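You operate a simulated robot arm through the tools that you are given. There is no shell and no other tool. Be economical: measure what you need, move in short steps, check, and stop when the job is done.

You are at the controls of a simulated two-armed robot. One attempt, no reset.

TASK
Pick up the bottle labelled "cleaner" from the lower shelf of the shelf unit with one hand, pass it to the other hand and put it on the open middle shelf of the shelf unit. Set down upright: bottle.

Only the result counts: the job must be done as asked and must still hold three seconds after the hand-in. Knocking over, shifting, dropping, spilling or breaking anything else fails it.

THE ROBOT
Two 7-joint arms with three-finger grippers on one trunk, on a base that drives. Base frame: it is fixed to the floor where the robot stands at the start and does not move with it; the origin is under the middle of the robot, x ahead of it, y to its left, z up. Lengths are in mm, angles in degrees, forces in N, time in s.
The left shoulder is at the start at [25, 154, 1046], the right one opposite. With the tool pointing down near the work surface each hand reaches from about 100 to 540 mm from the robot's upright axis, wherever it stands, measured 20 degrees to its own side. Places, roughly: open middle shelf of the shelf unit [600, 400, 900]. Payload 2.69 kg a hand.
Tool frame (each hand has its own): the origin (TCP) lies between the finger pads and is the grasp point; the fingertips stand 29 mm ahead of it; z points along the fingers, y is the line along which they close. The gripper opens to 120 mm. The gripper's body begins 78 mm behind the TCP.
Orientation is that of the tool frame in the base frame, as a unit quaternion [w, x, y, z]. With the fingers straight down and closing along the base's y, the tool's x points along the base's -x, its y along +y and its z along -z.

THE INTERFACE
- The arms move only by the tool play_rows. It takes "left_motion", "right_motion" or both (then of equal length, played together; a hand with none holds still); each is text: rows parted by semicolons, each of 7 numbers parted by spaces: the shift along the tool's x, y, z in mm, then the turn, a rotation vector about the tool's x, y, z in degrees, then the finger opening in mm, from 0 to 120. In form: dx dy dz ax ay az grip; .... A call has 1 to 12 rows; each row is the pose to reach, as a shift and turn from the pose commanded when the call began, along the tool's axes at that moment. Each row takes 0.2 s and may step no farther than 50 mm and 8.6 degrees from the row before; otherwise, or with a gripper value out of range, the whole call is refused. Where a pose cannot be reached the arm comes as near as it can. A force on the tool above 40 N (or 10 N above the force at the start of the call, whichever is more), or a blocked arm, ends the call early, and 0.2 s more pass. Each finger halts on what it meets, pressing with about 38 N; the grip force reading is that of the motor and also rises with nothing between the fingers. The clock runs only during rows and for 0.2 s after the last one: add rows that repeat a pose to give the fingers time. The reply holds the time, the measured pose of the TCP, the force on the tool along the base axes, the opening and the grip force, in the units named above and with some noise, with the torque about the TCP (base axes, N m) and any sound that the robot's microphone picked up, and new pictures: "show" is both (left out), scene, wrist or none (wrist: the cameras of the hands that moved).
- Cameras (640 x 400 px; columns grow to the right, rows downward): "scene" is now at [125.4, 28.8, 1223.5]; the picture's right is [0.31, -0.95, 0.00], its down [-0.29, -0.09, -0.95] and it looks along [0.91, 0.30, -0.30] (base axes); focal length 214 px, centre (320, 200). "left" rides on the left gripper at [63, 0, -104] in its tool frame; the picture's right is [0.00, 1.00, 0.00], its down [-0.83, 0.00, -0.56] and it looks along [-0.56, 0.00, 0.83] (tool axes); focal length 275 px, centre (320, 200). "right" rides on the right gripper at [63, 0, -104] in its tool frame; the picture's right is [0.00, 1.00, 0.00], its down [-0.83, 0.00, -0.56] and it looks along [-0.56, 0.00, 0.83] (tool axes); focal length 275 px, centre (320, 200).
- raise_lower(by): slides the trunk up (or, below 0, down) by that many mm; the arms and the scene camera ride with it, the base frame stays. It gives what a move gives, with no picture.
- base_move(legs): drives the robot by 1 to 6 legs, each [ahead, left, turn to the left] in mm, mm and degrees, along the robot's own axes; the way and the turn of a leg run together, so that a leg with both is an arc; at most 1500 mm and 180 degrees a leg. The arms and the cameras ride along, it lands a little off, and it stops where it bumps. It gives what a move gives, and a new picture of the scene camera.
- pan_tilt(pan, tilt): turns the head with the scene camera to pan (to the left, within 80 degrees either way) and tilt (down, from -29 to 69), counted from straight ahead of the robot. It gives what a move gives, and a new picture of the scene camera.
- measure_at(camera, pixels): for up to 12 pixels [column, row] of the newest picture of that camera ("zoom" is the newest enlarged one), the place [x, y, z] in the base frame of the surface seen there, good to about 3 mm. The clock stands still meanwhile.
- zoom(camera, box): a new picture of the part [left, top, right, bottom] of that camera's present view, enlarged. The clock stands still meanwhile.
- finish_job(): hands the job in; it is judged then, once.

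Go step by step. Measure first, check grasps and placings, and put right what went wrong. The budget is 80 turns and 260 pictures, counting those below and the enlarged ones. Unless the task says otherwise, let go and move clear before handing in, and close with one line.

The tools are called after "Call:" as a command line: name --argument value ..., lists and objects as JSON in quotes. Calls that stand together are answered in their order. play_rows: Moves the arms, as the interface text tells. Its arguments: {"type":"object","properties":{"left_motion":{"type":"string"},"right_motion":{"type":"string"},"show":{"type":"string","enum":["both","scene","wrist","none"]}},"required":[]} The other tools are called the same way: raise_lower (by) slides the trunk up or down; base_move (legs) drives the base; pan_tilt (pan, tilt) turns the head that bears the scene camera; measure_at (camera, pixels) gives the place of the surface under pixels of a picture; zoom (camera, box) takes an enlarged picture of a part of a camera's view; finish_job () hands the job in.

At the start:

```text
time_s: 0.0
left_tcp_pos: [242.9, 244.1, 1104.7]
left_orientation: [0.0, -0.002, 1.0, -0.001]
left_contact_force: [-0.5, 0.0, 0.1]
left_wrist_torque: [-0.01, -0.02, 0.02]
left_opening: 120.1
left_grasp_force: 0.0
right_tcp_pos: [281.6, -8.7, 1142.1]
right_orientation: [0.0, 0.0, 1.0, 0.0]
right_contact_force: [0.0, 0.2, 0.3]
right_wrist_torque: [-0.02, 0.0, 0.0]
right_opening: 120.0
right_grasp_force: 0.0
trunk travel left (down, up): [-408.0, 30.0]
robot x, y, heading: [5.4, 1.5, -0.0]
head pan, tilt: [18.1, 17.6]
```

scene: 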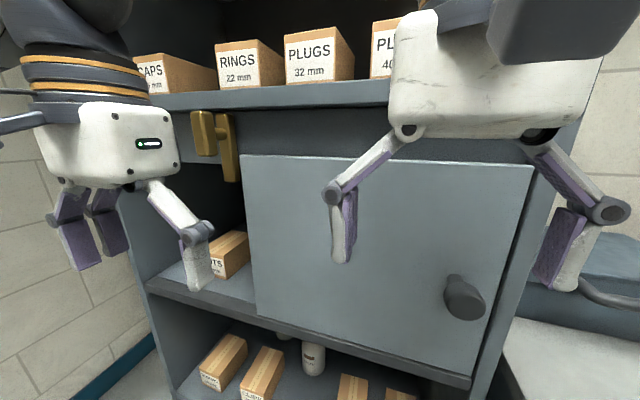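
right: 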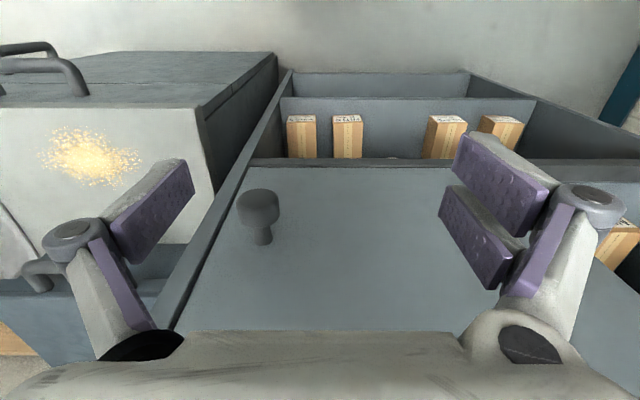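
left: 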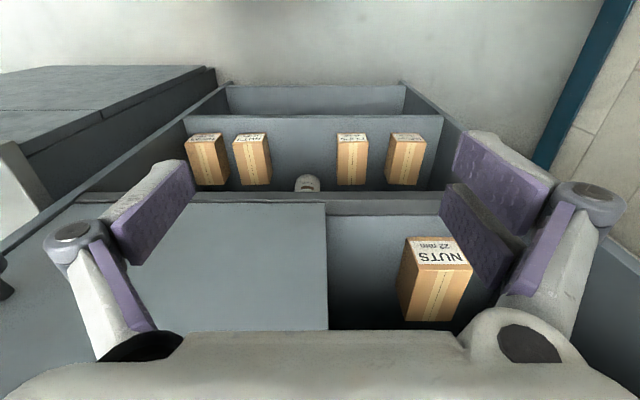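

The scene shows the shelf unit with a middle shelf partly behind a panel and a lower shelf with a white bottle near (313,358). I'll zoom and measure first.

Call:
zoom --camera "scene" --box '[120, 200, 480, 400]'

Call:
measure_at --camera "scene" --pixels '[[313, 358], [313, 343], [240, 160], [530, 168], [470, 375], [255, 312], [150, 285], [228, 250], [225, 155], [465, 295], [222, 360], [350, 385]]'

Call:
pan_tilt --pan 35 --tilt 45

```text
1.78 times, centred on (300, 300) of scene
```

zoom: 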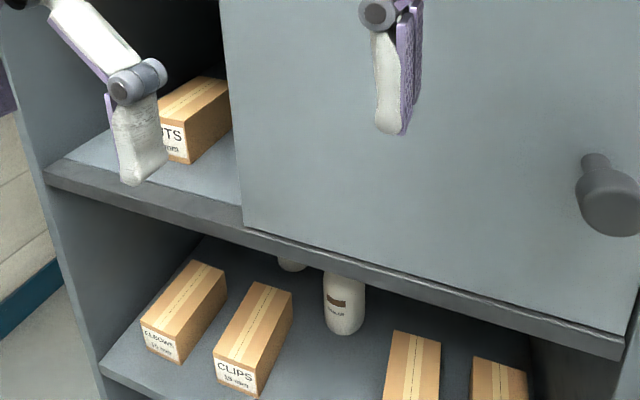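

```text
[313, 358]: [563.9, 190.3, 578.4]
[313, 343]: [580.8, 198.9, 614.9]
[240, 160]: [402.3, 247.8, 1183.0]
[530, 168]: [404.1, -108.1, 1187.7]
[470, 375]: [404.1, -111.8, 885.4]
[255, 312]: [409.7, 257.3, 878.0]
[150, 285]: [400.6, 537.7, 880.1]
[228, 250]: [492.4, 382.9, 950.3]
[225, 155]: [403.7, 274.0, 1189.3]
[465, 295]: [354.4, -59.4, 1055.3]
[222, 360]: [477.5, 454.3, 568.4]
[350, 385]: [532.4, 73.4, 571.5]
```

```text
time_s: 0.9
left_tcp_pos: [242.6, 243.5, 1105.5]
left_orientation: [0.0, -0.001, 1.0, -0.001]
left_contact_force: [0.2, 0.4, -0.4]
left_wrist_torque: [-0.04, -0.01, -0.03]
left_opening: 120.0
left_grasp_force: 0.0
right_tcp_pos: [281.3, -8.5, 1141.9]
right_orientation: [0.0, 0.0, 1.0, 0.001]
right_contact_force: [-0.2, 0.1, 1.1]
right_wrist_torque: [0.0, -0.01, -0.05]
right_opening: 120.0
right_grasp_force: 0.0
trunk travel left (down, up): [-408.0, 30.0]
robot x, y, heading: [0.4, 0.1, 0.1]
head pan, tilt: [35.0, 45.0]
```

scene: 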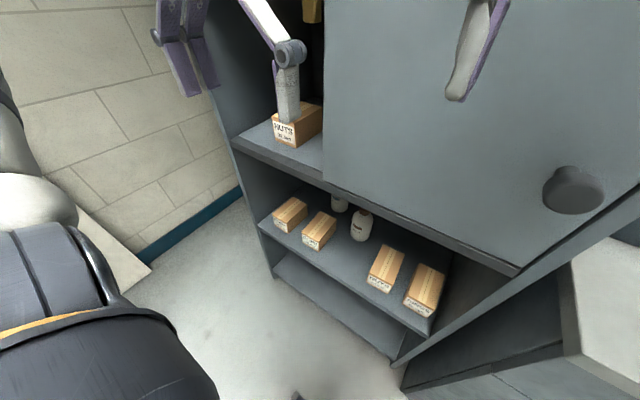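

There are two bottles on the lower shelf, at (361,226) and (339,202). I'll lower the trunk to read labels better.

Call:
raise_lower --by -400

Call:
pan_tilt --pan 25 --tilt 30

```text
time_s: 2.0
left_tcp_pos: [262.4, 241.5, 1024.0]
left_orientation: [-0.048, 0.0, 0.999, -0.001]
left_contact_force: [-0.3, -0.1, -0.2]
left_wrist_torque: [0.01, -0.06, -0.02]
left_opening: 120.1
left_grasp_force: 0.0
right_tcp_pos: [290.0, -9.9, 1078.1]
right_orientation: [-0.009, 0.005, 1.0, 0.0]
right_contact_force: [8.0, -8.2, -5.5]
right_wrist_torque: [0.97, 0.63, 0.62]
right_opening: 119.6
right_grasp_force: 0.0
trunk travel left (down, up): [-352.0, 86.0]
robot x, y, heading: [-1.2, -0.5, -0.2]
head pan, tilt: [35.0, 45.0]
stopped: the force on the tool passed its limit at 48 N (the readings are from after the stop); the commanded pose is now the measured one
```

```text
time_s: 2.8
left_tcp_pos: [260.1, 241.7, 1023.8]
left_orientation: [-0.046, -0.001, 0.999, -0.002]
left_contact_force: [0.2, 1.2, -0.1]
left_wrist_torque: [0.02, -0.01, 0.02]
left_opening: 119.8
left_grasp_force: 0.1
right_tcp_pos: [288.9, -11.5, 1081.5]
right_orientation: [-0.008, 0.002, 1.0, 0.001]
right_contact_force: [27.3, -61.8, 38.1]
right_wrist_torque: [7.93, 6.62, 5.03]
right_opening: 120.1
right_grasp_force: 0.1
trunk travel left (down, up): [-352.0, 86.0]
robot x, y, heading: [-1.0, 0.5, -0.2]
head pan, tilt: [25.0, 30.0]
```

scene: 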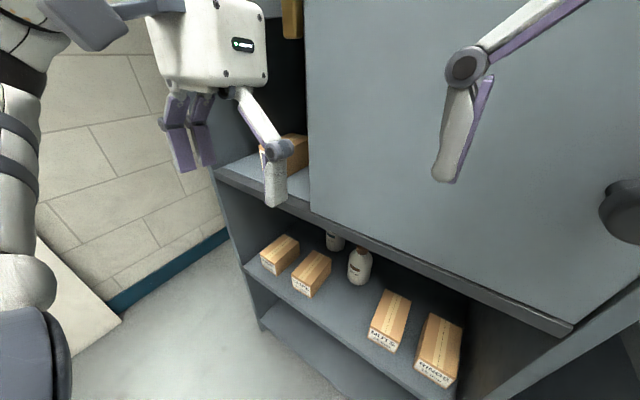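

The lowering stopped with a force on the right hand; it may be touching the knob. I'll look through the right camera before backing off.

Call:
zoom --camera "right" --box '[0, 0, 640, 400]'

Call:
pan_tilt --pan -20 --tilt 20

```text
1.00 times, centred on (320, 200) of right (not enlarged: the box is as wide or as high as the picture)
```

zoom: 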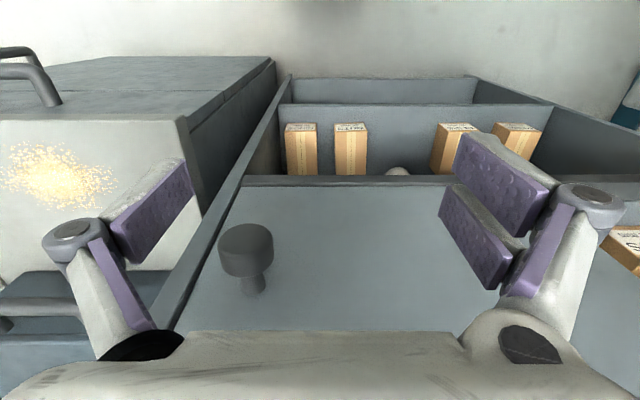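

```text
time_s: 3.9
left_tcp_pos: [261.8, 243.4, 1024.6]
left_orientation: [-0.046, -0.001, 0.999, -0.002]
left_contact_force: [0.7, -0.3, 0.8]
left_wrist_torque: [-0.01, -0.03, -0.02]
left_opening: 120.0
left_grasp_force: 0.1
right_tcp_pos: [288.7, -11.8, 1081.5]
right_orientation: [-0.008, 0.002, 1.0, 0.002]
right_contact_force: [23.9, -63.4, 35.2]
right_wrist_torque: [7.88, 5.9, 5.05]
right_opening: 119.8
right_grasp_force: 0.1
trunk travel left (down, up): [-352.0, 86.0]
robot x, y, heading: [-1.0, -0.9, 0.0]
head pan, tilt: [-20.0, 20.0]
```

scene: 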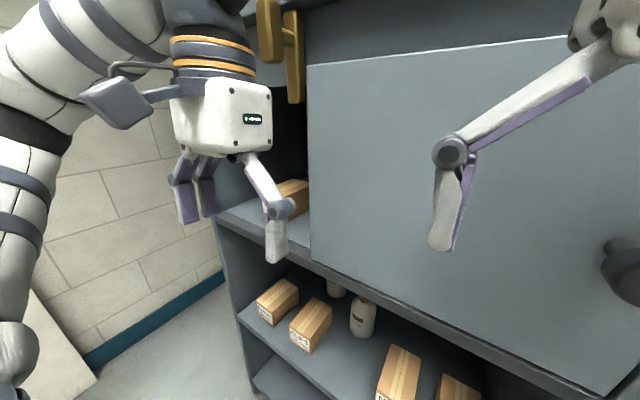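

The head view did not pan (bottle stays at column ~360) and the force pushes the right hand to -y/+x, so the right wrist is jammed against the head. I'll move the right hand right, away from the head.

Call:
measure_at --camera "right" --pixels '[[245, 235], [245, 260], [60, 180], [200, 130], [120, 275], [165, 120]]'

Call:
play_rows --right_motion "0 -15 0 0 0 0 120; 0 -35 0 0 0 0 120; 0 -60 0 0 0 0 120; 0 -60 0 0 0 0 120"

```text
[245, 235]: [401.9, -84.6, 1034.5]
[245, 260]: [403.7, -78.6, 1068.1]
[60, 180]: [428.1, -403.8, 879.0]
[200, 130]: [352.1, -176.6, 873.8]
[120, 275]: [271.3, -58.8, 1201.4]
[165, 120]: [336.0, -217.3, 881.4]
```

```text
time_s: 4.9
left_tcp_pos: [260.3, 243.6, 1023.6]
left_orientation: [-0.047, -0.001, 0.999, -0.002]
left_contact_force: [-0.6, 0.0, -0.2]
left_wrist_torque: [0.01, 0.02, 0.0]
left_opening: 120.2
left_grasp_force: 0.1
right_tcp_pos: [287.1, -69.8, 1080.6]
right_orientation: [-0.007, 0.004, 1.0, 0.001]
right_contact_force: [0.3, -0.4, 0.3]
right_wrist_torque: [0.01, 0.02, -0.02]
right_opening: 120.1
right_grasp_force: 0.1
trunk travel left (down, up): [-352.0, 86.0]
robot x, y, heading: [-2.5, 0.6, 0.2]
head pan, tilt: [-20.0, 20.0]
```

scene: 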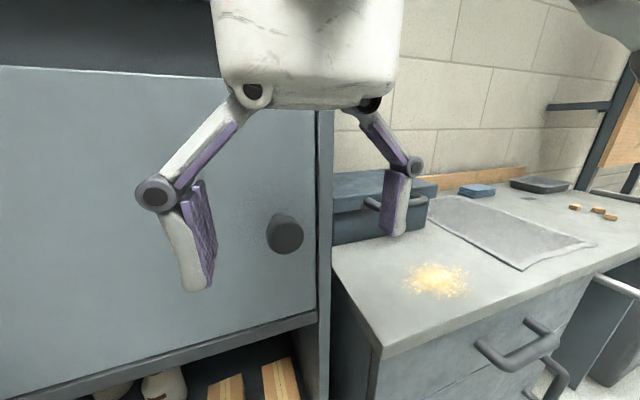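
right: 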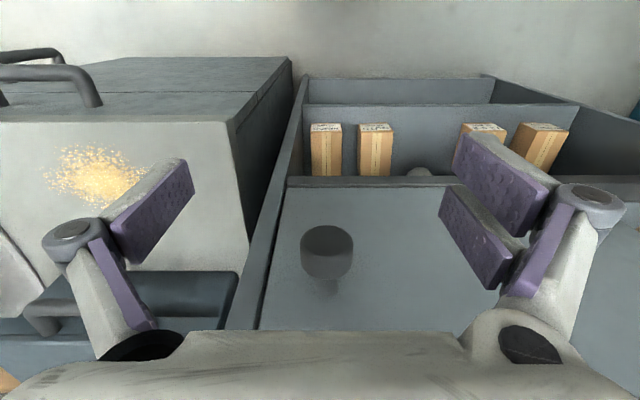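

Free now. There's a bench at y<-115 starting near x≈340, so I'll back away 250 mm before lowering, then view the lower shelf.

Call:
base_move --legs '[[-250, 0, 0]]'

Call:
raise_lower --by -300

Call:
pan_tilt --pan 20 --tilt 15

```text
time_s: 6.7
left_tcp_pos: [14.5, 243.7, 1024.8]
left_orientation: [-0.046, -0.001, 0.999, -0.001]
left_contact_force: [-0.1, -0.3, 1.0]
left_wrist_torque: [-0.03, -0.01, -0.03]
left_opening: 119.8
left_grasp_force: 0.1
right_tcp_pos: [43.8, -69.4, 1081.6]
right_orientation: [-0.007, 0.003, 1.0, 0.0]
right_contact_force: [0.0, -0.4, -0.4]
right_wrist_torque: [0.0, -0.01, 0.0]
right_opening: 120.2
right_grasp_force: 0.1
trunk travel left (down, up): [-352.0, 86.0]
robot x, y, heading: [-247.0, 1.1, 0.3]
head pan, tilt: [-20.0, 20.0]
```

scene: 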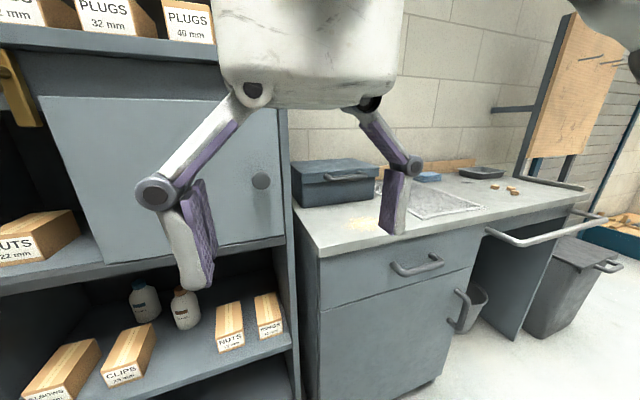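

```text
time_s: 8.3
left_tcp_pos: [44.7, 242.9, 834.5]
left_orientation: [-0.133, -0.001, 0.991, -0.001]
left_contact_force: [0.7, -0.1, -0.8]
left_wrist_torque: [-0.01, -0.02, 0.0]
left_opening: 120.1
left_grasp_force: 0.1
right_tcp_pos: [49.7, -71.2, 922.1]
right_orientation: [-0.015, 0.009, 1.0, 0.001]
right_contact_force: [7.5, -1.1, -2.3]
right_wrist_torque: [0.06, 0.84, -0.08]
right_opening: 120.1
right_grasp_force: 0.1
trunk travel left (down, up): [-195.0, 243.0]
robot x, y, heading: [-243.7, -5.1, 0.0]
head pan, tilt: [-20.0, 20.0]
stopped: the force on the tool passed its limit at 56 N (the readings are from after the stop); the commanded pose is now the measured one
```

```text
time_s: 9.4
left_tcp_pos: [44.9, 242.9, 834.6]
left_orientation: [-0.132, -0.001, 0.991, -0.001]
left_contact_force: [-0.4, 0.5, -0.4]
left_wrist_torque: [0.01, -0.01, -0.03]
left_opening: 120.0
left_grasp_force: 0.0
right_tcp_pos: [52.9, -70.3, 921.8]
right_orientation: [-0.014, 0.015, 1.0, 0.003]
right_contact_force: [91.8, 27.6, 17.5]
right_wrist_torque: [-3.04, 12.42, -3.24]
right_opening: 119.9
right_grasp_force: 0.2
trunk travel left (down, up): [-195.0, 243.0]
robot x, y, heading: [-243.5, -1.6, -0.1]
head pan, tilt: [20.0, 15.0]
```

scene: 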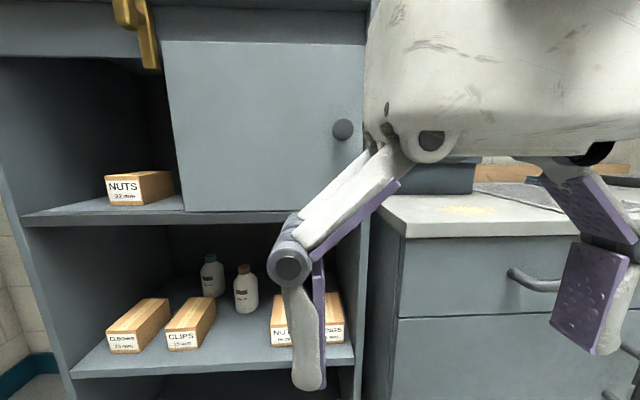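

Two bottles at (212,275) and (246,290), one blue-capped and one orange-capped. The right wrist is again against the head, so I move it forward, down and right.

Call:
play_rows --right_motion "-30 0 0 0 0 0 120; -60 -20 20 0 0 0 120; -90 -50 60 0 0 0 120; -100 -80 100 0 0 0 120; -100 -80 140 0 0 0 120; -100 -80 140 0 0 0 120" --show "scene"

Call:
zoom --camera "scene" --box '[80, 220, 300, 360]'

```text
refused: row 3 steps farther than a row can; nothing moved
```

```text
2.86 times, centred on (190, 290) of scene
```

zoom: 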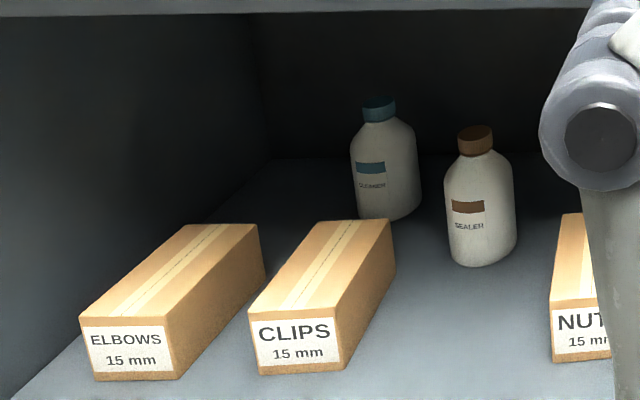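

The blue-capped bottle reads CLEANER, the brown one SEALER. Measure both and the surroundings, and clear the right hand.

Call:
measure_at --camera "zoom" --pixels '[[380, 105], [378, 160], [385, 210], [475, 135], [480, 190], [480, 262], [350, 222], [388, 222], [340, 372], [255, 372], [260, 262], [395, 275]]'

Call:
measure_at --camera "scene" --pixels '[[105, 213], [105, 200], [200, 370], [90, 365], [25, 215], [15, 130], [138, 40], [150, 20], [167, 120], [125, 190], [165, 175], [60, 100]]'

Call:
play_rows --right_motion "-30 0 0 0 0 0 120; -60 -20 10 0 0 0 120; -80 -40 40 0 0 0 120; -90 -60 75 0 0 0 120; -90 -60 115 0 0 0 120; -90 -60 140 0 0 0 120; -90 -60 140 0 0 0 120" --show "scene"

```text
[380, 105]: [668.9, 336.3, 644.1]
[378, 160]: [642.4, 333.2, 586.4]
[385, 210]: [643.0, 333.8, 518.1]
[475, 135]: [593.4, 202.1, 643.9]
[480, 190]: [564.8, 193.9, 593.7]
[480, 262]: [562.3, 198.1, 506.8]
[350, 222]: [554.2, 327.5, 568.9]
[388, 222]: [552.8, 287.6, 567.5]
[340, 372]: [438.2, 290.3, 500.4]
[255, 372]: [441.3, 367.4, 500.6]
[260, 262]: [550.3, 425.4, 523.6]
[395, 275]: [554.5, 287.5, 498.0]
```

```text
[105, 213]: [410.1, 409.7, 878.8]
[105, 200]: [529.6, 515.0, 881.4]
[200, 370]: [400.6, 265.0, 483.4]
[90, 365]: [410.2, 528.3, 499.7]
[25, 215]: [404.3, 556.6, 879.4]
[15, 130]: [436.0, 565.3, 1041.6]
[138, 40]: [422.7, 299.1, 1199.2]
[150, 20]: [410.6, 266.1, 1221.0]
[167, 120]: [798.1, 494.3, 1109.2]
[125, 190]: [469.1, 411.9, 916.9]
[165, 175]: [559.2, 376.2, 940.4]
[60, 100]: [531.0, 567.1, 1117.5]
```

```text
time_s: 11.0
left_tcp_pos: [45.2, 242.4, 835.5]
left_orientation: [-0.132, 0.0, 0.991, 0.0]
left_contact_force: [0.3, 0.3, -0.2]
left_wrist_torque: [0.03, 0.02, -0.01]
left_opening: 119.9
left_grasp_force: 0.0
right_tcp_pos: [133.5, -134.6, 781.1]
right_orientation: [-0.014, 0.007, 1.0, 0.002]
right_contact_force: [-0.4, 0.3, -0.5]
right_wrist_torque: [-0.01, -0.01, -0.01]
right_opening: 120.3
right_grasp_force: 0.1
trunk travel left (down, up): [-195.0, 243.0]
robot x, y, heading: [-241.1, -1.2, -0.2]
head pan, tilt: [20.0, 15.0]
```

scene: 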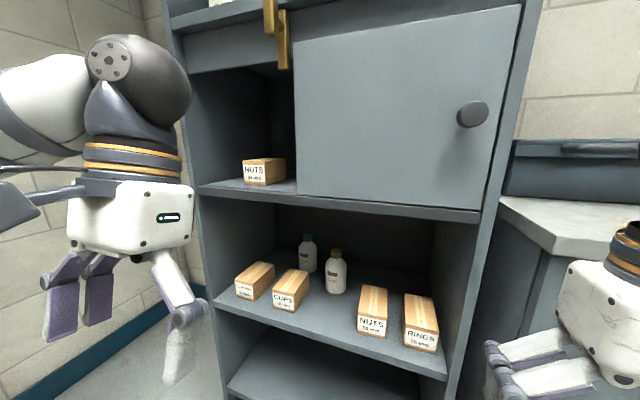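

Cleaner bottle is at about (680,334), standing z 500–650, behind the CLIPS box (top z 568); the sealer is beside it at (600,197). Plan: right hand pitched 45° down over the box. First measure the left wall and the NUTS box, and begin pitching the right hand.

Call:
measure_at --camera "scene" --pixels '[[50, 330], [130, 60], [243, 178], [265, 184], [286, 178], [250, 159], [282, 159], [283, 65], [296, 150], [270, 150], [290, 192], [330, 195]]'

Call:
play_rows --right_motion "0 0 0 0 -8 0 120; 0 0 0 0 -16 0 120; 0 0 0 0 -24 0 120; 0 0 0 0 -32 0 120; 0 0 0 0 -40 0 120; 0 0 0 0 -48 0 120; 0 0 0 0 -50 0 120" --show "both"

```text
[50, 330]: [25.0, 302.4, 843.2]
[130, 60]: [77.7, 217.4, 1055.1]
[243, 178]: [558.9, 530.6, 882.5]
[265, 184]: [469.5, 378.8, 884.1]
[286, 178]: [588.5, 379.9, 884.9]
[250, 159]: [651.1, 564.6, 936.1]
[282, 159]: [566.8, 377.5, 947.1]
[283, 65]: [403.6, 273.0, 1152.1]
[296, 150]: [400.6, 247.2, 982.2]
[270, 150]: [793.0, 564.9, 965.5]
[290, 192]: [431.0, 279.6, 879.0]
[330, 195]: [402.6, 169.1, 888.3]
```

```text
time_s: 12.6
left_tcp_pos: [45.2, 244.1, 835.7]
left_orientation: [-0.132, -0.001, 0.991, -0.001]
left_contact_force: [0.3, -0.4, 0.5]
left_wrist_torque: [0.01, 0.0, -0.05]
left_opening: 120.1
left_grasp_force: 0.0
right_tcp_pos: [161.3, -114.4, 800.5]
right_orientation: [0.41, 0.009, 0.912, -0.002]
right_contact_force: [-0.7, 0.2, 0.6]
right_wrist_torque: [0.03, 0.01, -0.01]
right_opening: 120.1
right_grasp_force: 0.0
right hand out of reach, approached as far as the arm can: row 5, 6, 7
trunk travel left (down, up): [-195.0, 243.0]
robot x, y, heading: [-241.0, 0.1, 0.0]
head pan, tilt: [20.0, 15.0]
```

scene: 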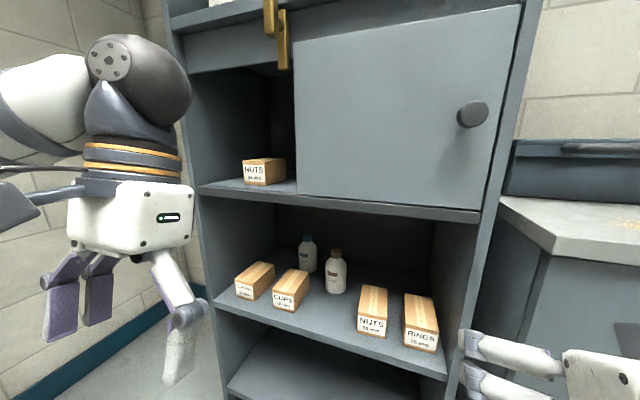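
right: 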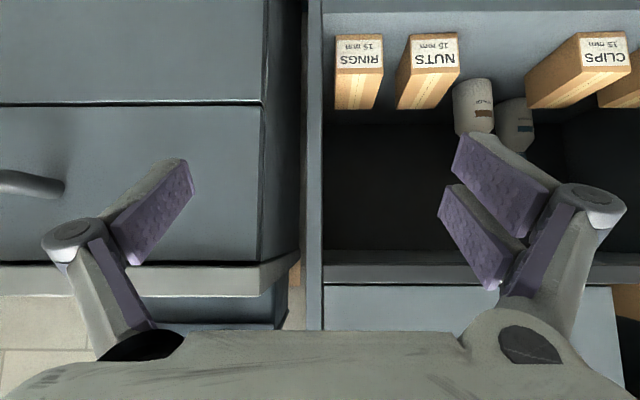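

The right hand now points ~42° below horizontal. Measure the wall on the left before driving that way.

Call:
measure_at --camera "scene" --pixels '[[20, 20], [150, 15], [20, 300], [60, 380], [150, 330], [200, 250], [165, 60], [5, 250]]'

Call:
pan_tilt --pan 75 --tilt 25

```text
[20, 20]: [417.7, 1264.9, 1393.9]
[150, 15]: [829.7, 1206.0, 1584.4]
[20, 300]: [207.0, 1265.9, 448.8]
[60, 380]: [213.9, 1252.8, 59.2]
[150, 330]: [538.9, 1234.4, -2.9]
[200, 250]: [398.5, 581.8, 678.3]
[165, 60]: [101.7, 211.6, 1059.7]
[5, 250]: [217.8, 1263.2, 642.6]
```

```text
time_s: 13.8
left_tcp_pos: [43.9, 242.7, 834.4]
left_orientation: [-0.133, -0.001, 0.991, -0.001]
left_contact_force: [-0.4, -0.5, 0.0]
left_wrist_torque: [-0.02, 0.01, 0.0]
left_opening: 119.8
left_grasp_force: 0.2
right_tcp_pos: [159.8, -113.7, 798.8]
right_orientation: [0.409, 0.008, 0.913, -0.003]
right_contact_force: [0.6, 0.6, 0.4]
right_wrist_torque: [0.01, -0.01, 0.0]
right_opening: 120.1
right_grasp_force: 0.1
trunk travel left (down, up): [-195.0, 243.0]
robot x, y, heading: [-246.4, 4.0, 0.3]
head pan, tilt: [75.0, 25.0]
```

scene: 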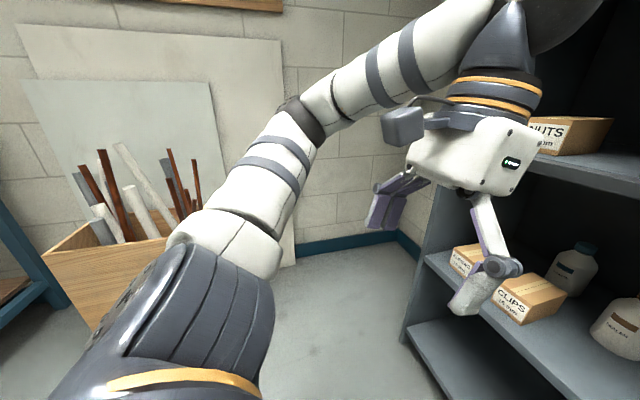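

Wall at y≈1260 but a crate with rods stands to the left; measure it.

Call:
measure_at --camera "scene" --pixels '[[60, 290], [180, 225], [110, 300], [165, 240], [50, 255], [125, 150], [230, 210]]'

Call:
base_move --legs '[[0, 300, 0]]'

```text
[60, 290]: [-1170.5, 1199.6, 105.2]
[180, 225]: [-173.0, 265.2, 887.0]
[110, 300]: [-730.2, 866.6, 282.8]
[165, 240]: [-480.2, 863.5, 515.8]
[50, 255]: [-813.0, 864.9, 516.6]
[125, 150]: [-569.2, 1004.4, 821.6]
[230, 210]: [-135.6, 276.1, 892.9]
```

```text
time_s: 16.7
left_tcp_pos: [43.8, 544.4, 836.1]
left_orientation: [-0.132, -0.002, 0.991, -0.001]
left_contact_force: [0.4, -0.5, 0.3]
left_wrist_torque: [0.02, 0.0, 0.0]
left_opening: 120.1
left_grasp_force: 0.0
right_tcp_pos: [160.0, 188.7, 800.4]
right_orientation: [0.409, 0.008, 0.913, -0.003]
right_contact_force: [-0.1, -0.1, -0.1]
right_wrist_torque: [0.02, 0.0, 0.0]
right_opening: 120.0
right_grasp_force: 0.0
trunk travel left (down, up): [-195.0, 243.0]
robot x, y, heading: [-245.7, 300.8, 0.1]
head pan, tilt: [75.0, 25.0]
```

scene: 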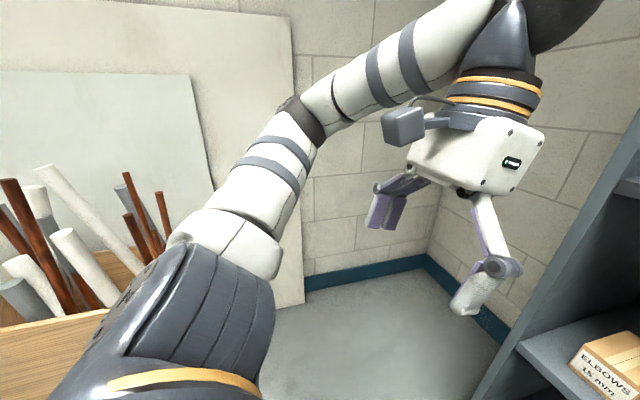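

The crate sits at x<-480, y>860: enough clearance for 110 mm more left. Then lower 100 and check.

Call:
base_move --legs '[[0, 110, 0]]'

Call:
raise_lower --by -110

Call:
pan_tilt --pan 0 --tilt 18

```text
time_s: 18.2
left_tcp_pos: [44.2, 654.2, 834.3]
left_orientation: [-0.132, -0.003, 0.991, -0.001]
left_contact_force: [0.5, -1.1, 0.6]
left_wrist_torque: [0.0, 0.0, -0.01]
left_opening: 119.9
left_grasp_force: 0.1
right_tcp_pos: [159.8, 297.4, 798.9]
right_orientation: [0.409, 0.007, 0.913, -0.002]
right_contact_force: [-0.4, 0.0, -0.2]
right_wrist_torque: [0.04, 0.03, 0.0]
right_opening: 120.3
right_grasp_force: 0.0
trunk travel left (down, up): [-195.0, 243.0]
robot x, y, heading: [-241.7, 409.7, 0.1]
head pan, tilt: [75.0, 25.0]
```

scene: 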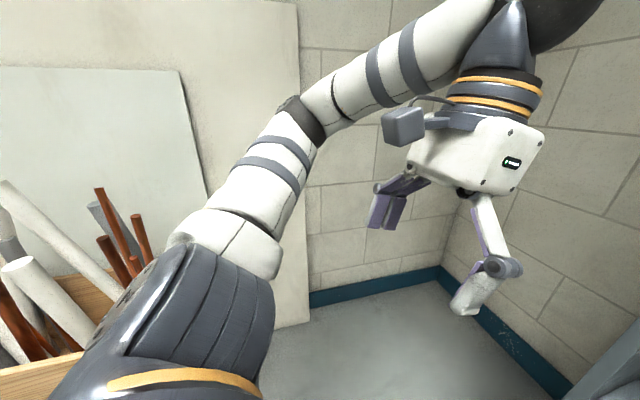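

```text
time_s: 19.6
left_tcp_pos: [72.3, 652.9, 688.9]
left_orientation: [-0.191, -0.003, 0.982, -0.003]
left_contact_force: [-1.1, 0.1, -0.7]
left_wrist_torque: [0.02, 0.01, 0.0]
left_opening: 120.0
left_grasp_force: 0.0
right_tcp_pos: [185.3, 297.7, 641.2]
right_orientation: [0.353, 0.006, 0.936, -0.002]
right_contact_force: [0.4, 0.7, -0.2]
right_wrist_torque: [0.05, 0.01, 0.0]
right_opening: 120.1
right_grasp_force: 0.2
trunk travel left (down, up): [-85.0, 353.0]
robot x, y, heading: [-245.7, 410.0, 0.1]
head pan, tilt: [75.0, 25.0]
```

```text
time_s: 21.1
left_tcp_pos: [71.8, 652.7, 689.6]
left_orientation: [-0.192, -0.003, 0.981, -0.002]
left_contact_force: [0.0, -0.8, 0.4]
left_wrist_torque: [-0.01, 0.0, 0.0]
left_opening: 120.3
left_grasp_force: 0.0
right_tcp_pos: [185.4, 298.3, 641.1]
right_orientation: [0.353, 0.007, 0.936, -0.003]
right_contact_force: [-0.4, -0.4, 0.6]
right_wrist_torque: [-0.02, -0.03, -0.01]
right_opening: 120.0
right_grasp_force: 0.1
trunk travel left (down, up): [-85.0, 353.0]
robot x, y, heading: [-247.3, 411.3, 0.1]
head pan, tilt: [0.0, 18.0]
```

scene: 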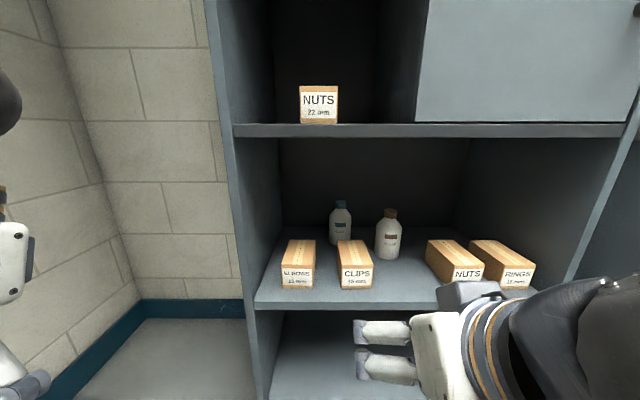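

Clear view now: cleaner at (341,225), CLIPS box in front-left, sealer right. I'll raise the right hand a bit, align y with 334, then drive forward 200.

Call:
play_rows --right_motion "-16 18 -18 0 -3 0 120; -40 36 -45 0 -6 0 120; -40 36 -45 0 -6 0 120" --show "none"

Call:
base_move --legs '[[200, 0, 0]]'

Call:
measure_at --camera "scene" --pixels '[[340, 200], [340, 240]]'

Call:
zoom --camera "right" --box '[0, 0, 640, 400]'

```text
time_s: 21.9
left_tcp_pos: [72.7, 653.0, 688.3]
left_orientation: [-0.192, -0.004, 0.981, -0.002]
left_contact_force: [0.6, -0.6, 0.3]
left_wrist_torque: [-0.02, 0.0, 0.0]
left_opening: 120.2
left_grasp_force: 0.1
right_tcp_pos: [188.6, 330.2, 696.4]
right_orientation: [0.395, 0.013, 0.919, -0.009]
right_contact_force: [0.0, 0.3, -0.2]
right_wrist_torque: [0.01, 0.02, -0.02]
right_opening: 119.8
right_grasp_force: 0.0
trunk travel left (down, up): [-85.0, 353.0]
robot x, y, heading: [-245.4, 409.2, 0.4]
head pan, tilt: [0.0, 18.0]
```

```text
time_s: 23.5
left_tcp_pos: [274.8, 655.4, 689.1]
left_orientation: [-0.191, -0.005, 0.982, -0.003]
left_contact_force: [-0.1, -0.5, -0.3]
left_wrist_torque: [0.03, -0.03, -0.03]
left_opening: 120.2
left_grasp_force: 0.1
right_tcp_pos: [390.0, 333.3, 695.9]
right_orientation: [0.395, 0.01, 0.919, -0.008]
right_contact_force: [0.6, 0.2, 0.2]
right_wrist_torque: [0.0, 0.02, -0.01]
right_opening: 120.3
right_grasp_force: 0.0
trunk travel left (down, up): [-85.0, 353.0]
robot x, y, heading: [-39.1, 409.6, 0.3]
head pan, tilt: [0.0, 18.0]
```

scene: 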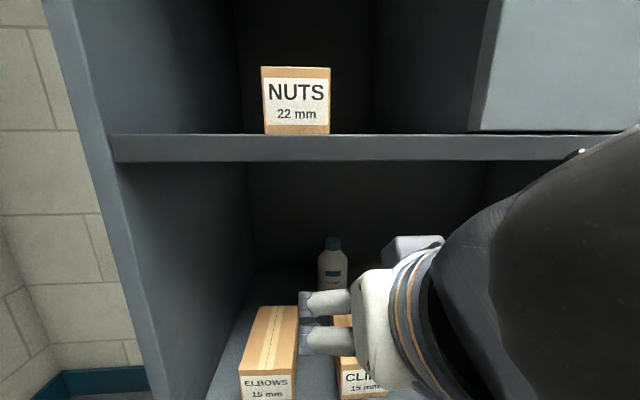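

```text
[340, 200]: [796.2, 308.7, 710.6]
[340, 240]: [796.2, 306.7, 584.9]
```

```text
1.00 times, centred on (320, 200) of right (not enlarged: the box is as wide or as high as the picture)
```

zoom: 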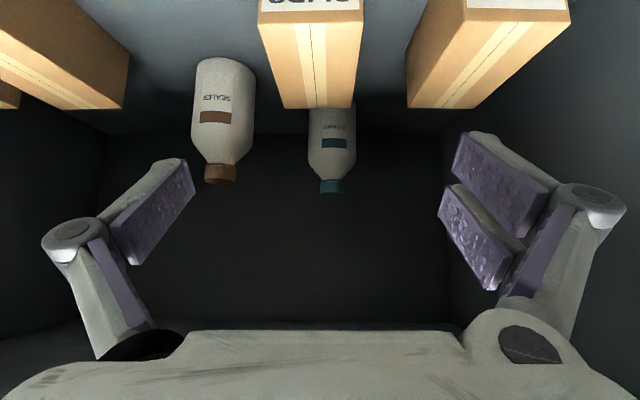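

Wrist view shows the cleaner nearly centred (cap at (330,186)). Measure bottle extents.

Call:
measure_at --camera "right" --pixels '[[330, 186], [330, 155], [330, 120], [310, 150], [354, 150], [222, 174], [222, 130], [305, 85], [340, 105], [420, 105], [256, 100]]'

Call:
measure_at --camera "scene" --pixels '[[333, 243], [332, 270], [319, 270], [346, 270], [330, 152]]'

```text
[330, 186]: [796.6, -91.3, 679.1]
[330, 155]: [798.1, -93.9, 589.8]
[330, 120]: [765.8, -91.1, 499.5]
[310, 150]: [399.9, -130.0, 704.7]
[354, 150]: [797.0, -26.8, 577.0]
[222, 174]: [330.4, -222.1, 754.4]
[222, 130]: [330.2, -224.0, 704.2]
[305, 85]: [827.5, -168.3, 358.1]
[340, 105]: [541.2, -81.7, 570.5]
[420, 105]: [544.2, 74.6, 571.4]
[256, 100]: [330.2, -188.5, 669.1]
```

```text
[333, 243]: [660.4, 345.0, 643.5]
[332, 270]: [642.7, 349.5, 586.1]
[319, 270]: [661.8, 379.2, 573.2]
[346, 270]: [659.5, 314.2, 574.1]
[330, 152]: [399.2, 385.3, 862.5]
```

"right" was the stale picture; measure in the zoom picture instead.

Call:
measure_at --camera "zoom" --pixels '[[330, 186], [332, 170], [332, 150], [313, 150], [352, 150], [222, 174], [222, 130], [305, 95], [345, 100], [420, 105], [254, 100]]'

```text
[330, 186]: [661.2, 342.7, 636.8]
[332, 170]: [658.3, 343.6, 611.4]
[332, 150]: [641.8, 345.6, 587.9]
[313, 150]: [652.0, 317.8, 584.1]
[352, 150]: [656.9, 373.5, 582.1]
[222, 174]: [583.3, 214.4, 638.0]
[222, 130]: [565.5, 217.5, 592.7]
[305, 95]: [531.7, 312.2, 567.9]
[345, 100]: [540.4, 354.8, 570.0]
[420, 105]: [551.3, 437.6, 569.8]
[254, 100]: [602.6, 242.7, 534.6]
```

Bottle centre ≈ (677,345), radius ≈35, body up to z≈598. I'll move the right hand to a pre-grasp at (600,345,655) with fingers open 96.

Call:
play_rows --right_motion "-19 2 30 0 0 0 110; -38 4 60 0 1 0 96; -57 6 90 0 1.5 0 96; -76 8 120 0 2 0 96; -95 10 150 0 2.5 0 96; -115 12 180 0 3 0 96; -115 12 180 0 3 0 96"

```text
time_s: 25.3
left_tcp_pos: [269.4, 649.9, 691.1]
left_orientation: [-0.189, 0.0, 0.982, 0.0]
left_contact_force: [-0.3, 0.3, 0.5]
left_wrist_torque: [-0.01, -0.03, -0.03]
left_opening: 119.8
left_grasp_force: 0.0
right_tcp_pos: [563.5, 347.2, 634.7]
right_orientation: [0.351, -0.037, 0.935, -0.011]
right_contact_force: [0.7, -0.9, -0.5]
right_wrist_torque: [-0.01, -0.01, -0.03]
right_opening: 95.8
right_grasp_force: 0.1
trunk travel left (down, up): [-85.0, 353.0]
robot x, y, heading: [-44.5, 409.9, -0.1]
head pan, tilt: [0.0, 18.0]
stopped in row 7 (right hand): the arm was blocked; the commanded pose is now the measured one
```

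scene: 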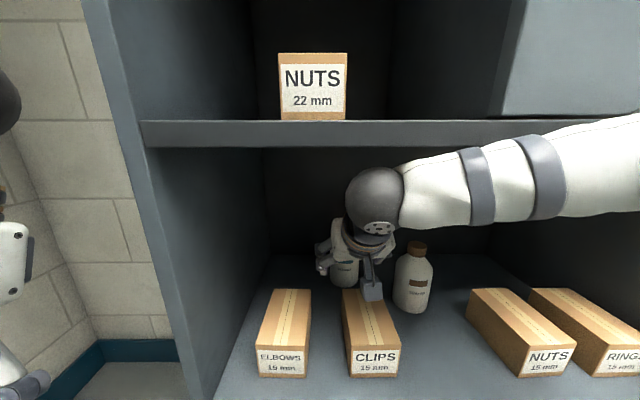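
right: 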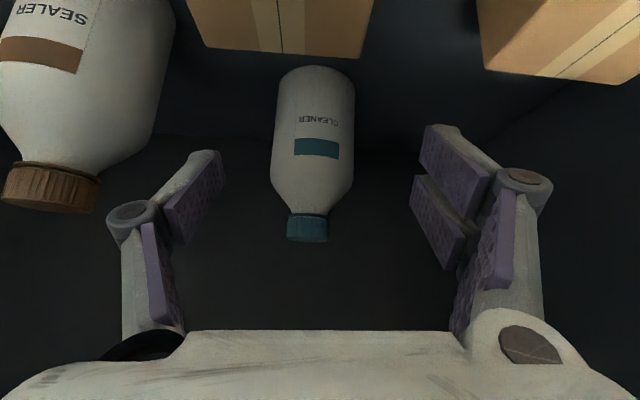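

The arm blocked at x≈563 — probably the forearm near the middle shelf's front edge. Measure the forearm and wrist.

Call:
measure_at --camera "scene" --pixels '[[380, 175], [430, 170], [480, 155], [540, 140], [600, 125], [635, 118], [430, 220], [540, 215], [630, 205], [400, 140], [372, 290], [345, 240]]'

Call:
zoom --camera "scene" --box '[280, 100, 640, 325]'

```text
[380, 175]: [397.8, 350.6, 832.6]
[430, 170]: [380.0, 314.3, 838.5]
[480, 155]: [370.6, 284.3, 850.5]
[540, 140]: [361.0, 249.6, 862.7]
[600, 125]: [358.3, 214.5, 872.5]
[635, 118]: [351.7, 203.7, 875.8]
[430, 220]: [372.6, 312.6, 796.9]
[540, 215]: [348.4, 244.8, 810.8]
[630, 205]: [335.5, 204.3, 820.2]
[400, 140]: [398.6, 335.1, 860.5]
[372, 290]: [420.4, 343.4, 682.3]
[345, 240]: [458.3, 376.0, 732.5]
```

```text
1.78 times, centred on (460, 212) of scene
```

zoom: 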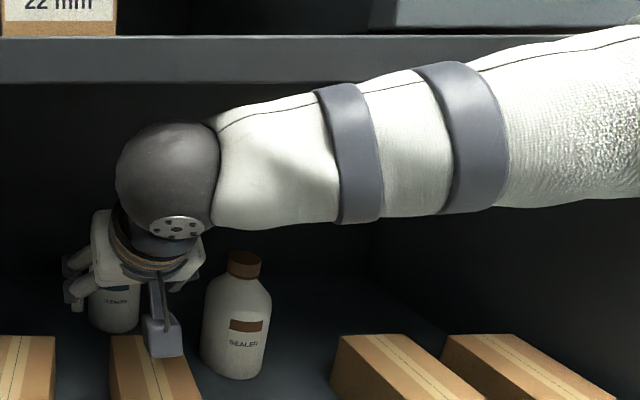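

The wrist ball (top z≈860) hits the middle shelf's underside edge. I'll retract, lower the trunk 80 and enter lower with slightly less pitch.

Call:
play_rows --right_motion "12 0 -38 0 0 0 96; 28 0 -76 0 0 0 96; 55 0 -112 0 0 0 96; 80 0 -140 0 0 0 96; 92 0 -155 0 0 0 96; 92 0 -155 0 0 0 96" --show "none"

Call:
raise_lower --by -80

```text
time_s: 26.7
left_tcp_pos: [272.7, 651.9, 689.3]
left_orientation: [-0.191, -0.001, 0.982, -0.002]
left_contact_force: [0.1, 0.9, 0.4]
left_wrist_torque: [0.0, 0.01, 0.0]
left_opening: 119.9
left_grasp_force: 0.1
right_tcp_pos: [398.2, 342.6, 690.5]
right_orientation: [0.352, -0.035, 0.935, -0.011]
right_contact_force: [0.1, 0.5, 0.1]
right_wrist_torque: [0.0, -0.01, -0.02]
right_opening: 96.1
right_grasp_force: 0.0
trunk travel left (down, up): [-85.0, 353.0]
robot x, y, heading: [-45.7, 409.3, 0.1]
head pan, tilt: [0.0, 18.0]
```

```text
time_s: 27.9
left_tcp_pos: [273.0, 653.3, 608.1]
left_orientation: [-0.191, -0.002, 0.982, -0.002]
left_contact_force: [0.0, -0.3, 0.0]
left_wrist_torque: [0.02, -0.02, -0.02]
left_opening: 120.1
left_grasp_force: 0.1
right_tcp_pos: [399.1, 342.9, 610.5]
right_orientation: [0.351, -0.033, 0.936, -0.011]
right_contact_force: [-0.4, 0.2, 0.7]
right_wrist_torque: [-0.02, 0.01, -0.02]
right_opening: 96.0
right_grasp_force: 0.1
trunk travel left (down, up): [-5.0, 433.0]
robot x, y, heading: [-45.2, 408.7, -0.1]
head pan, tilt: [0.0, 18.0]
```

No drift this time. Now re-enter to (600,345,630), levelling the hand's small roll and easing pitch to 45°.

Call:
play_rows --right_motion "-33 -2 10 0 -1 1 96; -60 -3.5 35 0 -2 2 96; -88 -5 58 0 -3 3 96; -114 -6.5 79 0 -4 3.8 96; -140 -8 99 0 -4 3.8 96; -164 -9.7 118 0 -4 3.8 96; -164 -9.7 118 0 -4 3.8 96"

```text
time_s: 29.5
left_tcp_pos: [273.2, 652.7, 608.2]
left_orientation: [-0.191, -0.002, 0.982, -0.002]
left_contact_force: [-0.2, 0.5, -0.1]
left_wrist_torque: [0.0, 0.02, 0.0]
left_opening: 119.8
left_grasp_force: 0.0
right_tcp_pos: [597.2, 345.6, 630.2]
right_orientation: [0.385, -0.006, 0.923, 0.002]
right_contact_force: [-0.1, 0.3, 0.5]
right_wrist_torque: [0.0, 0.02, 0.0]
right_opening: 95.8
right_grasp_force: 0.1
trunk travel left (down, up): [-5.0, 433.0]
robot x, y, heading: [-42.8, 408.4, 0.3]
head pan, tilt: [0.0, 18.0]
```

scene: 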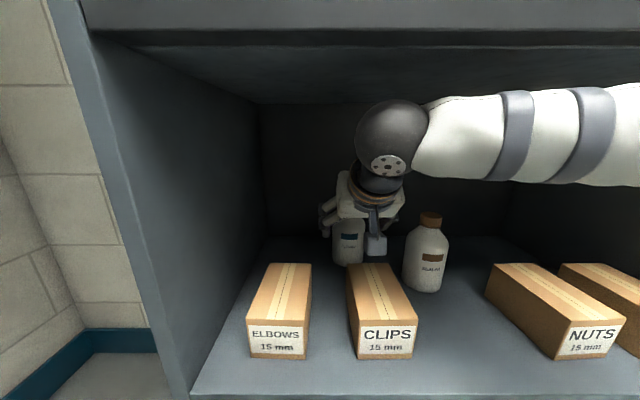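
right: 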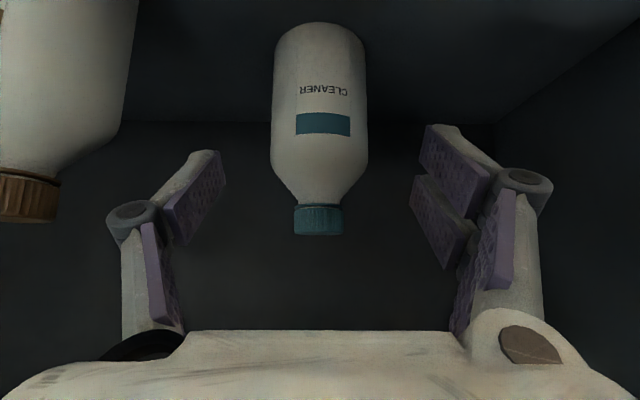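

Good pre-grasp; bottle centred at column ~320. Verify position.

Call:
measure_at --camera "right" --pixels '[[318, 220], [320, 150], [320, 90], [278, 150], [364, 150], [320, 175], [30, 190], [120, 60]]'

```text
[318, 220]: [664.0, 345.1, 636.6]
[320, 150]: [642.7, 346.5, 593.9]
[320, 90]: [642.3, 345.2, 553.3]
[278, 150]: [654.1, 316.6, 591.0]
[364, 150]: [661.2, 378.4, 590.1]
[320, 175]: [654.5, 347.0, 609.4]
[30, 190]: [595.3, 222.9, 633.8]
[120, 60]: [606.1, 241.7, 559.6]
```

Centre (677,346). Move along approach to TCP (675,346,578) and close.

Call:
play_rows --right_motion "-5 0 25 0 0 0 96; -10 0 50 0 0 0 96; -14 0 72 0 0 0 96; -18 0 92 0 0 0 96; -18 0 92 0 0 0 96; -18 0 92 0 0 0 60; -18 0 92 0 0 0 40; -18 0 92 0 0 0 40; -18 0 92 0 0 0 40"

```text
time_s: 31.5
left_tcp_pos: [273.1, 652.6, 609.7]
left_orientation: [-0.19, -0.002, 0.982, -0.002]
left_contact_force: [0.6, 0.4, -0.5]
left_wrist_torque: [-0.05, 0.02, 0.01]
left_opening: 120.1
left_grasp_force: 0.0
right_tcp_pos: [676.7, 346.1, 578.4]
right_orientation: [0.385, -0.005, 0.923, 0.001]
right_contact_force: [2.3, -1.4, 2.9]
right_wrist_torque: [0.11, -0.22, -0.06]
right_opening: 72.0
right_grasp_force: 37.5
trunk travel left (down, up): [-5.0, 433.0]
robot x, y, heading: [-44.9, 410.1, -0.0]
head pan, tilt: [0.0, 18.0]
```

scene: 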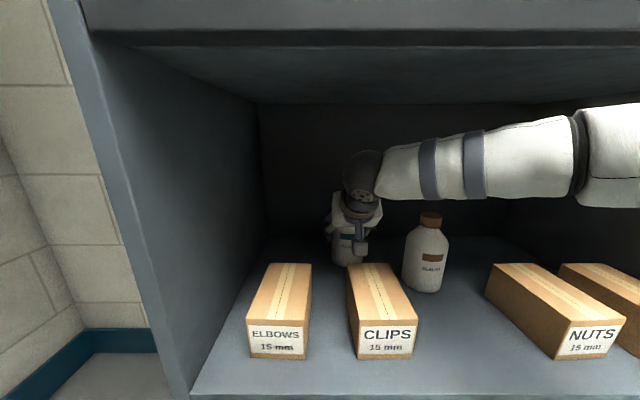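
right: 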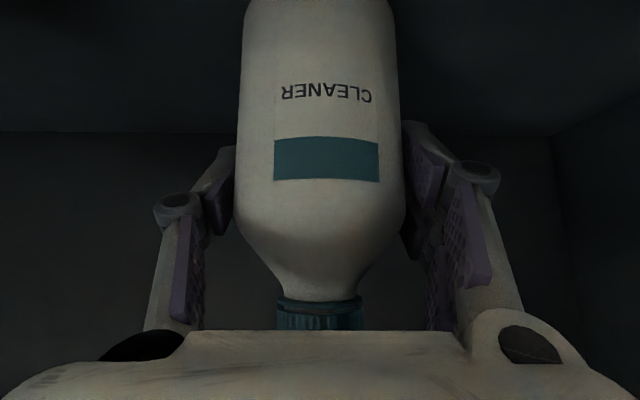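

Gripped (72 mm, 37.5 N). There's too little headroom to lift at 45°, so lift 40, then pitch the hand up 20° while rising to ~690, and leave by driving back.

Call:
play_rows --right_motion "-7 0 -7 0 0 0 40; -18 0 -18 0 0 0 40; -28.4 0 -28.1 0 0 0 40; -28.4 0 -28.1 0 0 0 40"

```text
time_s: 32.5
left_tcp_pos: [273.1, 652.8, 608.0]
left_orientation: [-0.192, -0.002, 0.981, -0.002]
left_contact_force: [-0.5, 0.2, 0.4]
left_wrist_torque: [-0.01, -0.03, 0.01]
left_opening: 120.2
left_grasp_force: 0.0
right_tcp_pos: [678.0, 346.5, 618.1]
right_orientation: [0.385, -0.006, 0.923, 0.002]
right_contact_force: [1.2, 1.0, -4.2]
right_wrist_torque: [-0.01, 0.03, -0.01]
right_opening: 71.8
right_grasp_force: 38.3
trunk travel left (down, up): [-5.0, 433.0]
robot x, y, heading: [-44.4, 413.7, 0.2]
head pan, tilt: [0.0, 18.0]
```

scene: 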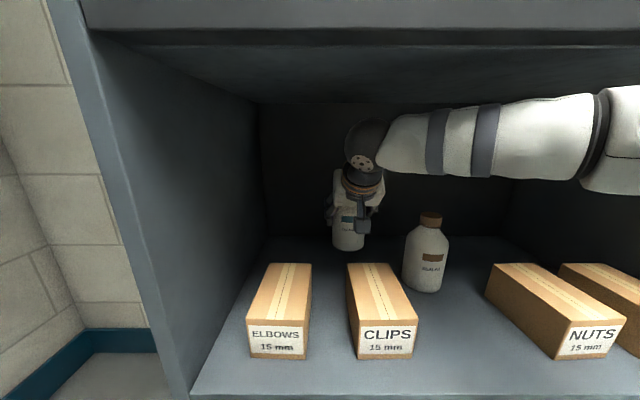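
right: 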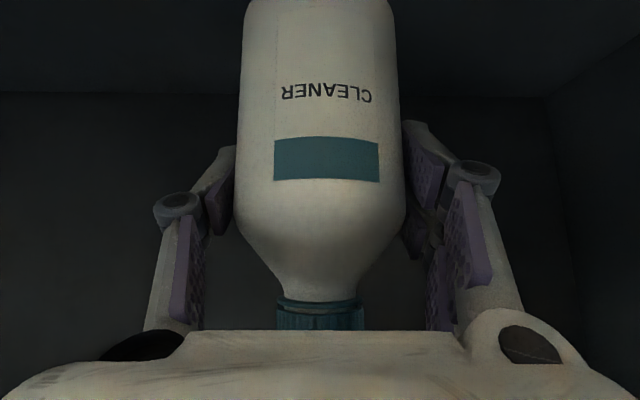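

Lifted cleanly. Now pitch up 20° while rising 70.

Call:
play_rows --right_motion "-8 0 -8 0 -5 0 40; -16 0 -16 0 -10 0 40; -25 0 -25 0 -15 0 40; -34 0 -34 0 -20 0 40; -42 0 -42 0 -21 0 40; -49.8 0 -49.2 0 -22 0 40; -49.8 0 -49.2 0 -22 0 40"

```text
time_s: 34.1
left_tcp_pos: [274.8, 653.0, 609.5]
left_orientation: [-0.191, -0.002, 0.982, -0.003]
left_contact_force: [-0.4, 0.1, 0.1]
left_wrist_torque: [-0.02, 0.0, 0.0]
left_opening: 120.0
left_grasp_force: 0.0
right_tcp_pos: [676.3, 346.2, 688.2]
right_orientation: [0.554, -0.005, 0.832, 0.003]
right_contact_force: [0.1, -0.6, -3.4]
right_wrist_torque: [-0.02, 0.03, -0.04]
right_opening: 71.6
right_grasp_force: 37.7
trunk travel left (down, up): [-5.0, 433.0]
robot x, y, heading: [-43.3, 408.6, -0.0]
head pan, tilt: [0.0, 18.0]
```

scene: 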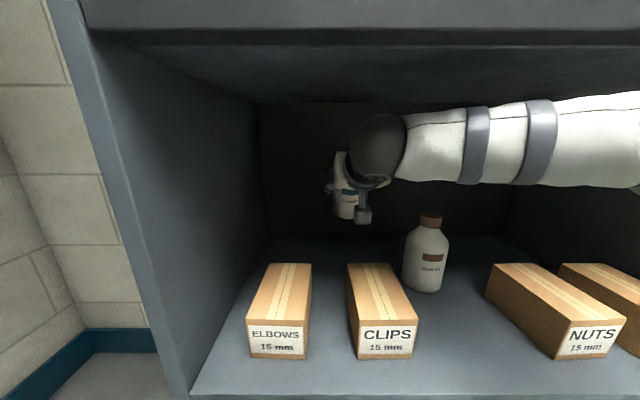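
right: 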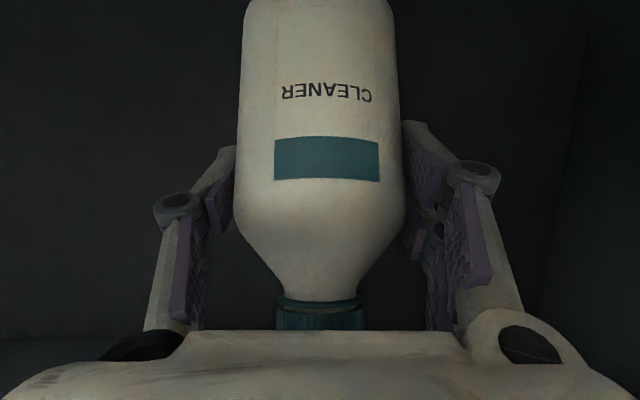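

Bottle bottom clears the CLIPS box by ~50 mm. Drive straight back 430, then right 150 away from the crate.

Call:
base_move --legs '[[-430, 0, 0], [0, -150, 0]]'

```text
time_s: 38.1
left_tcp_pos: [-153.6, 501.6, 608.5]
left_orientation: [-0.192, -0.002, 0.981, -0.002]
left_contact_force: [0.2, -0.1, -0.2]
left_wrist_torque: [0.01, -0.01, -0.02]
left_opening: 120.1
left_grasp_force: 0.1
right_tcp_pos: [249.5, 194.5, 689.7]
right_orientation: [0.554, -0.005, 0.833, 0.003]
right_contact_force: [1.0, 0.9, -3.5]
right_wrist_torque: [0.04, 0.03, 0.03]
right_opening: 71.9
right_grasp_force: 37.9
trunk travel left (down, up): [-5.0, 433.0]
robot x, y, heading: [-472.9, 258.9, -0.2]
head pan, tilt: [0.0, 18.0]
```

scene: 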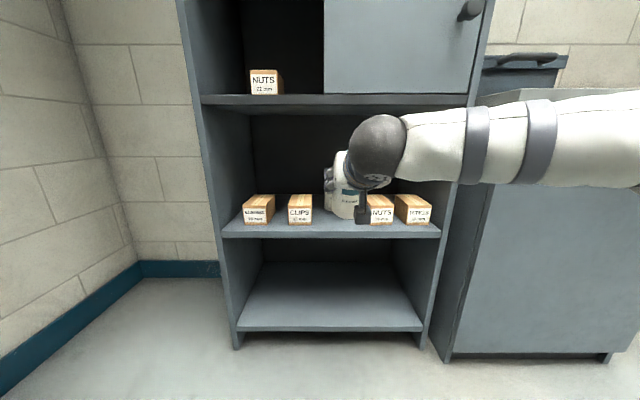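

Clear of the shelf. Raise the trunk 300 for the handover.

Call:
raise_lower --by 300

```text
time_s: 41.1
left_tcp_pos: [-153.6, 500.3, 909.8]
left_orientation: [-0.191, -0.002, 0.982, -0.001]
left_contact_force: [-1.2, 0.8, 0.3]
left_wrist_torque: [-0.02, 0.04, -0.01]
left_opening: 120.1
left_grasp_force: 0.0
right_tcp_pos: [248.7, 195.0, 988.5]
right_orientation: [0.553, -0.005, 0.833, 0.003]
right_contact_force: [-0.4, -0.1, -4.6]
right_wrist_torque: [0.02, 0.05, 0.02]
right_opening: 71.6
right_grasp_force: 37.7
trunk travel left (down, up): [-305.0, 133.0]
robot x, y, heading: [-470.8, 260.8, 0.0]
head pan, tilt: [0.0, 18.0]
```

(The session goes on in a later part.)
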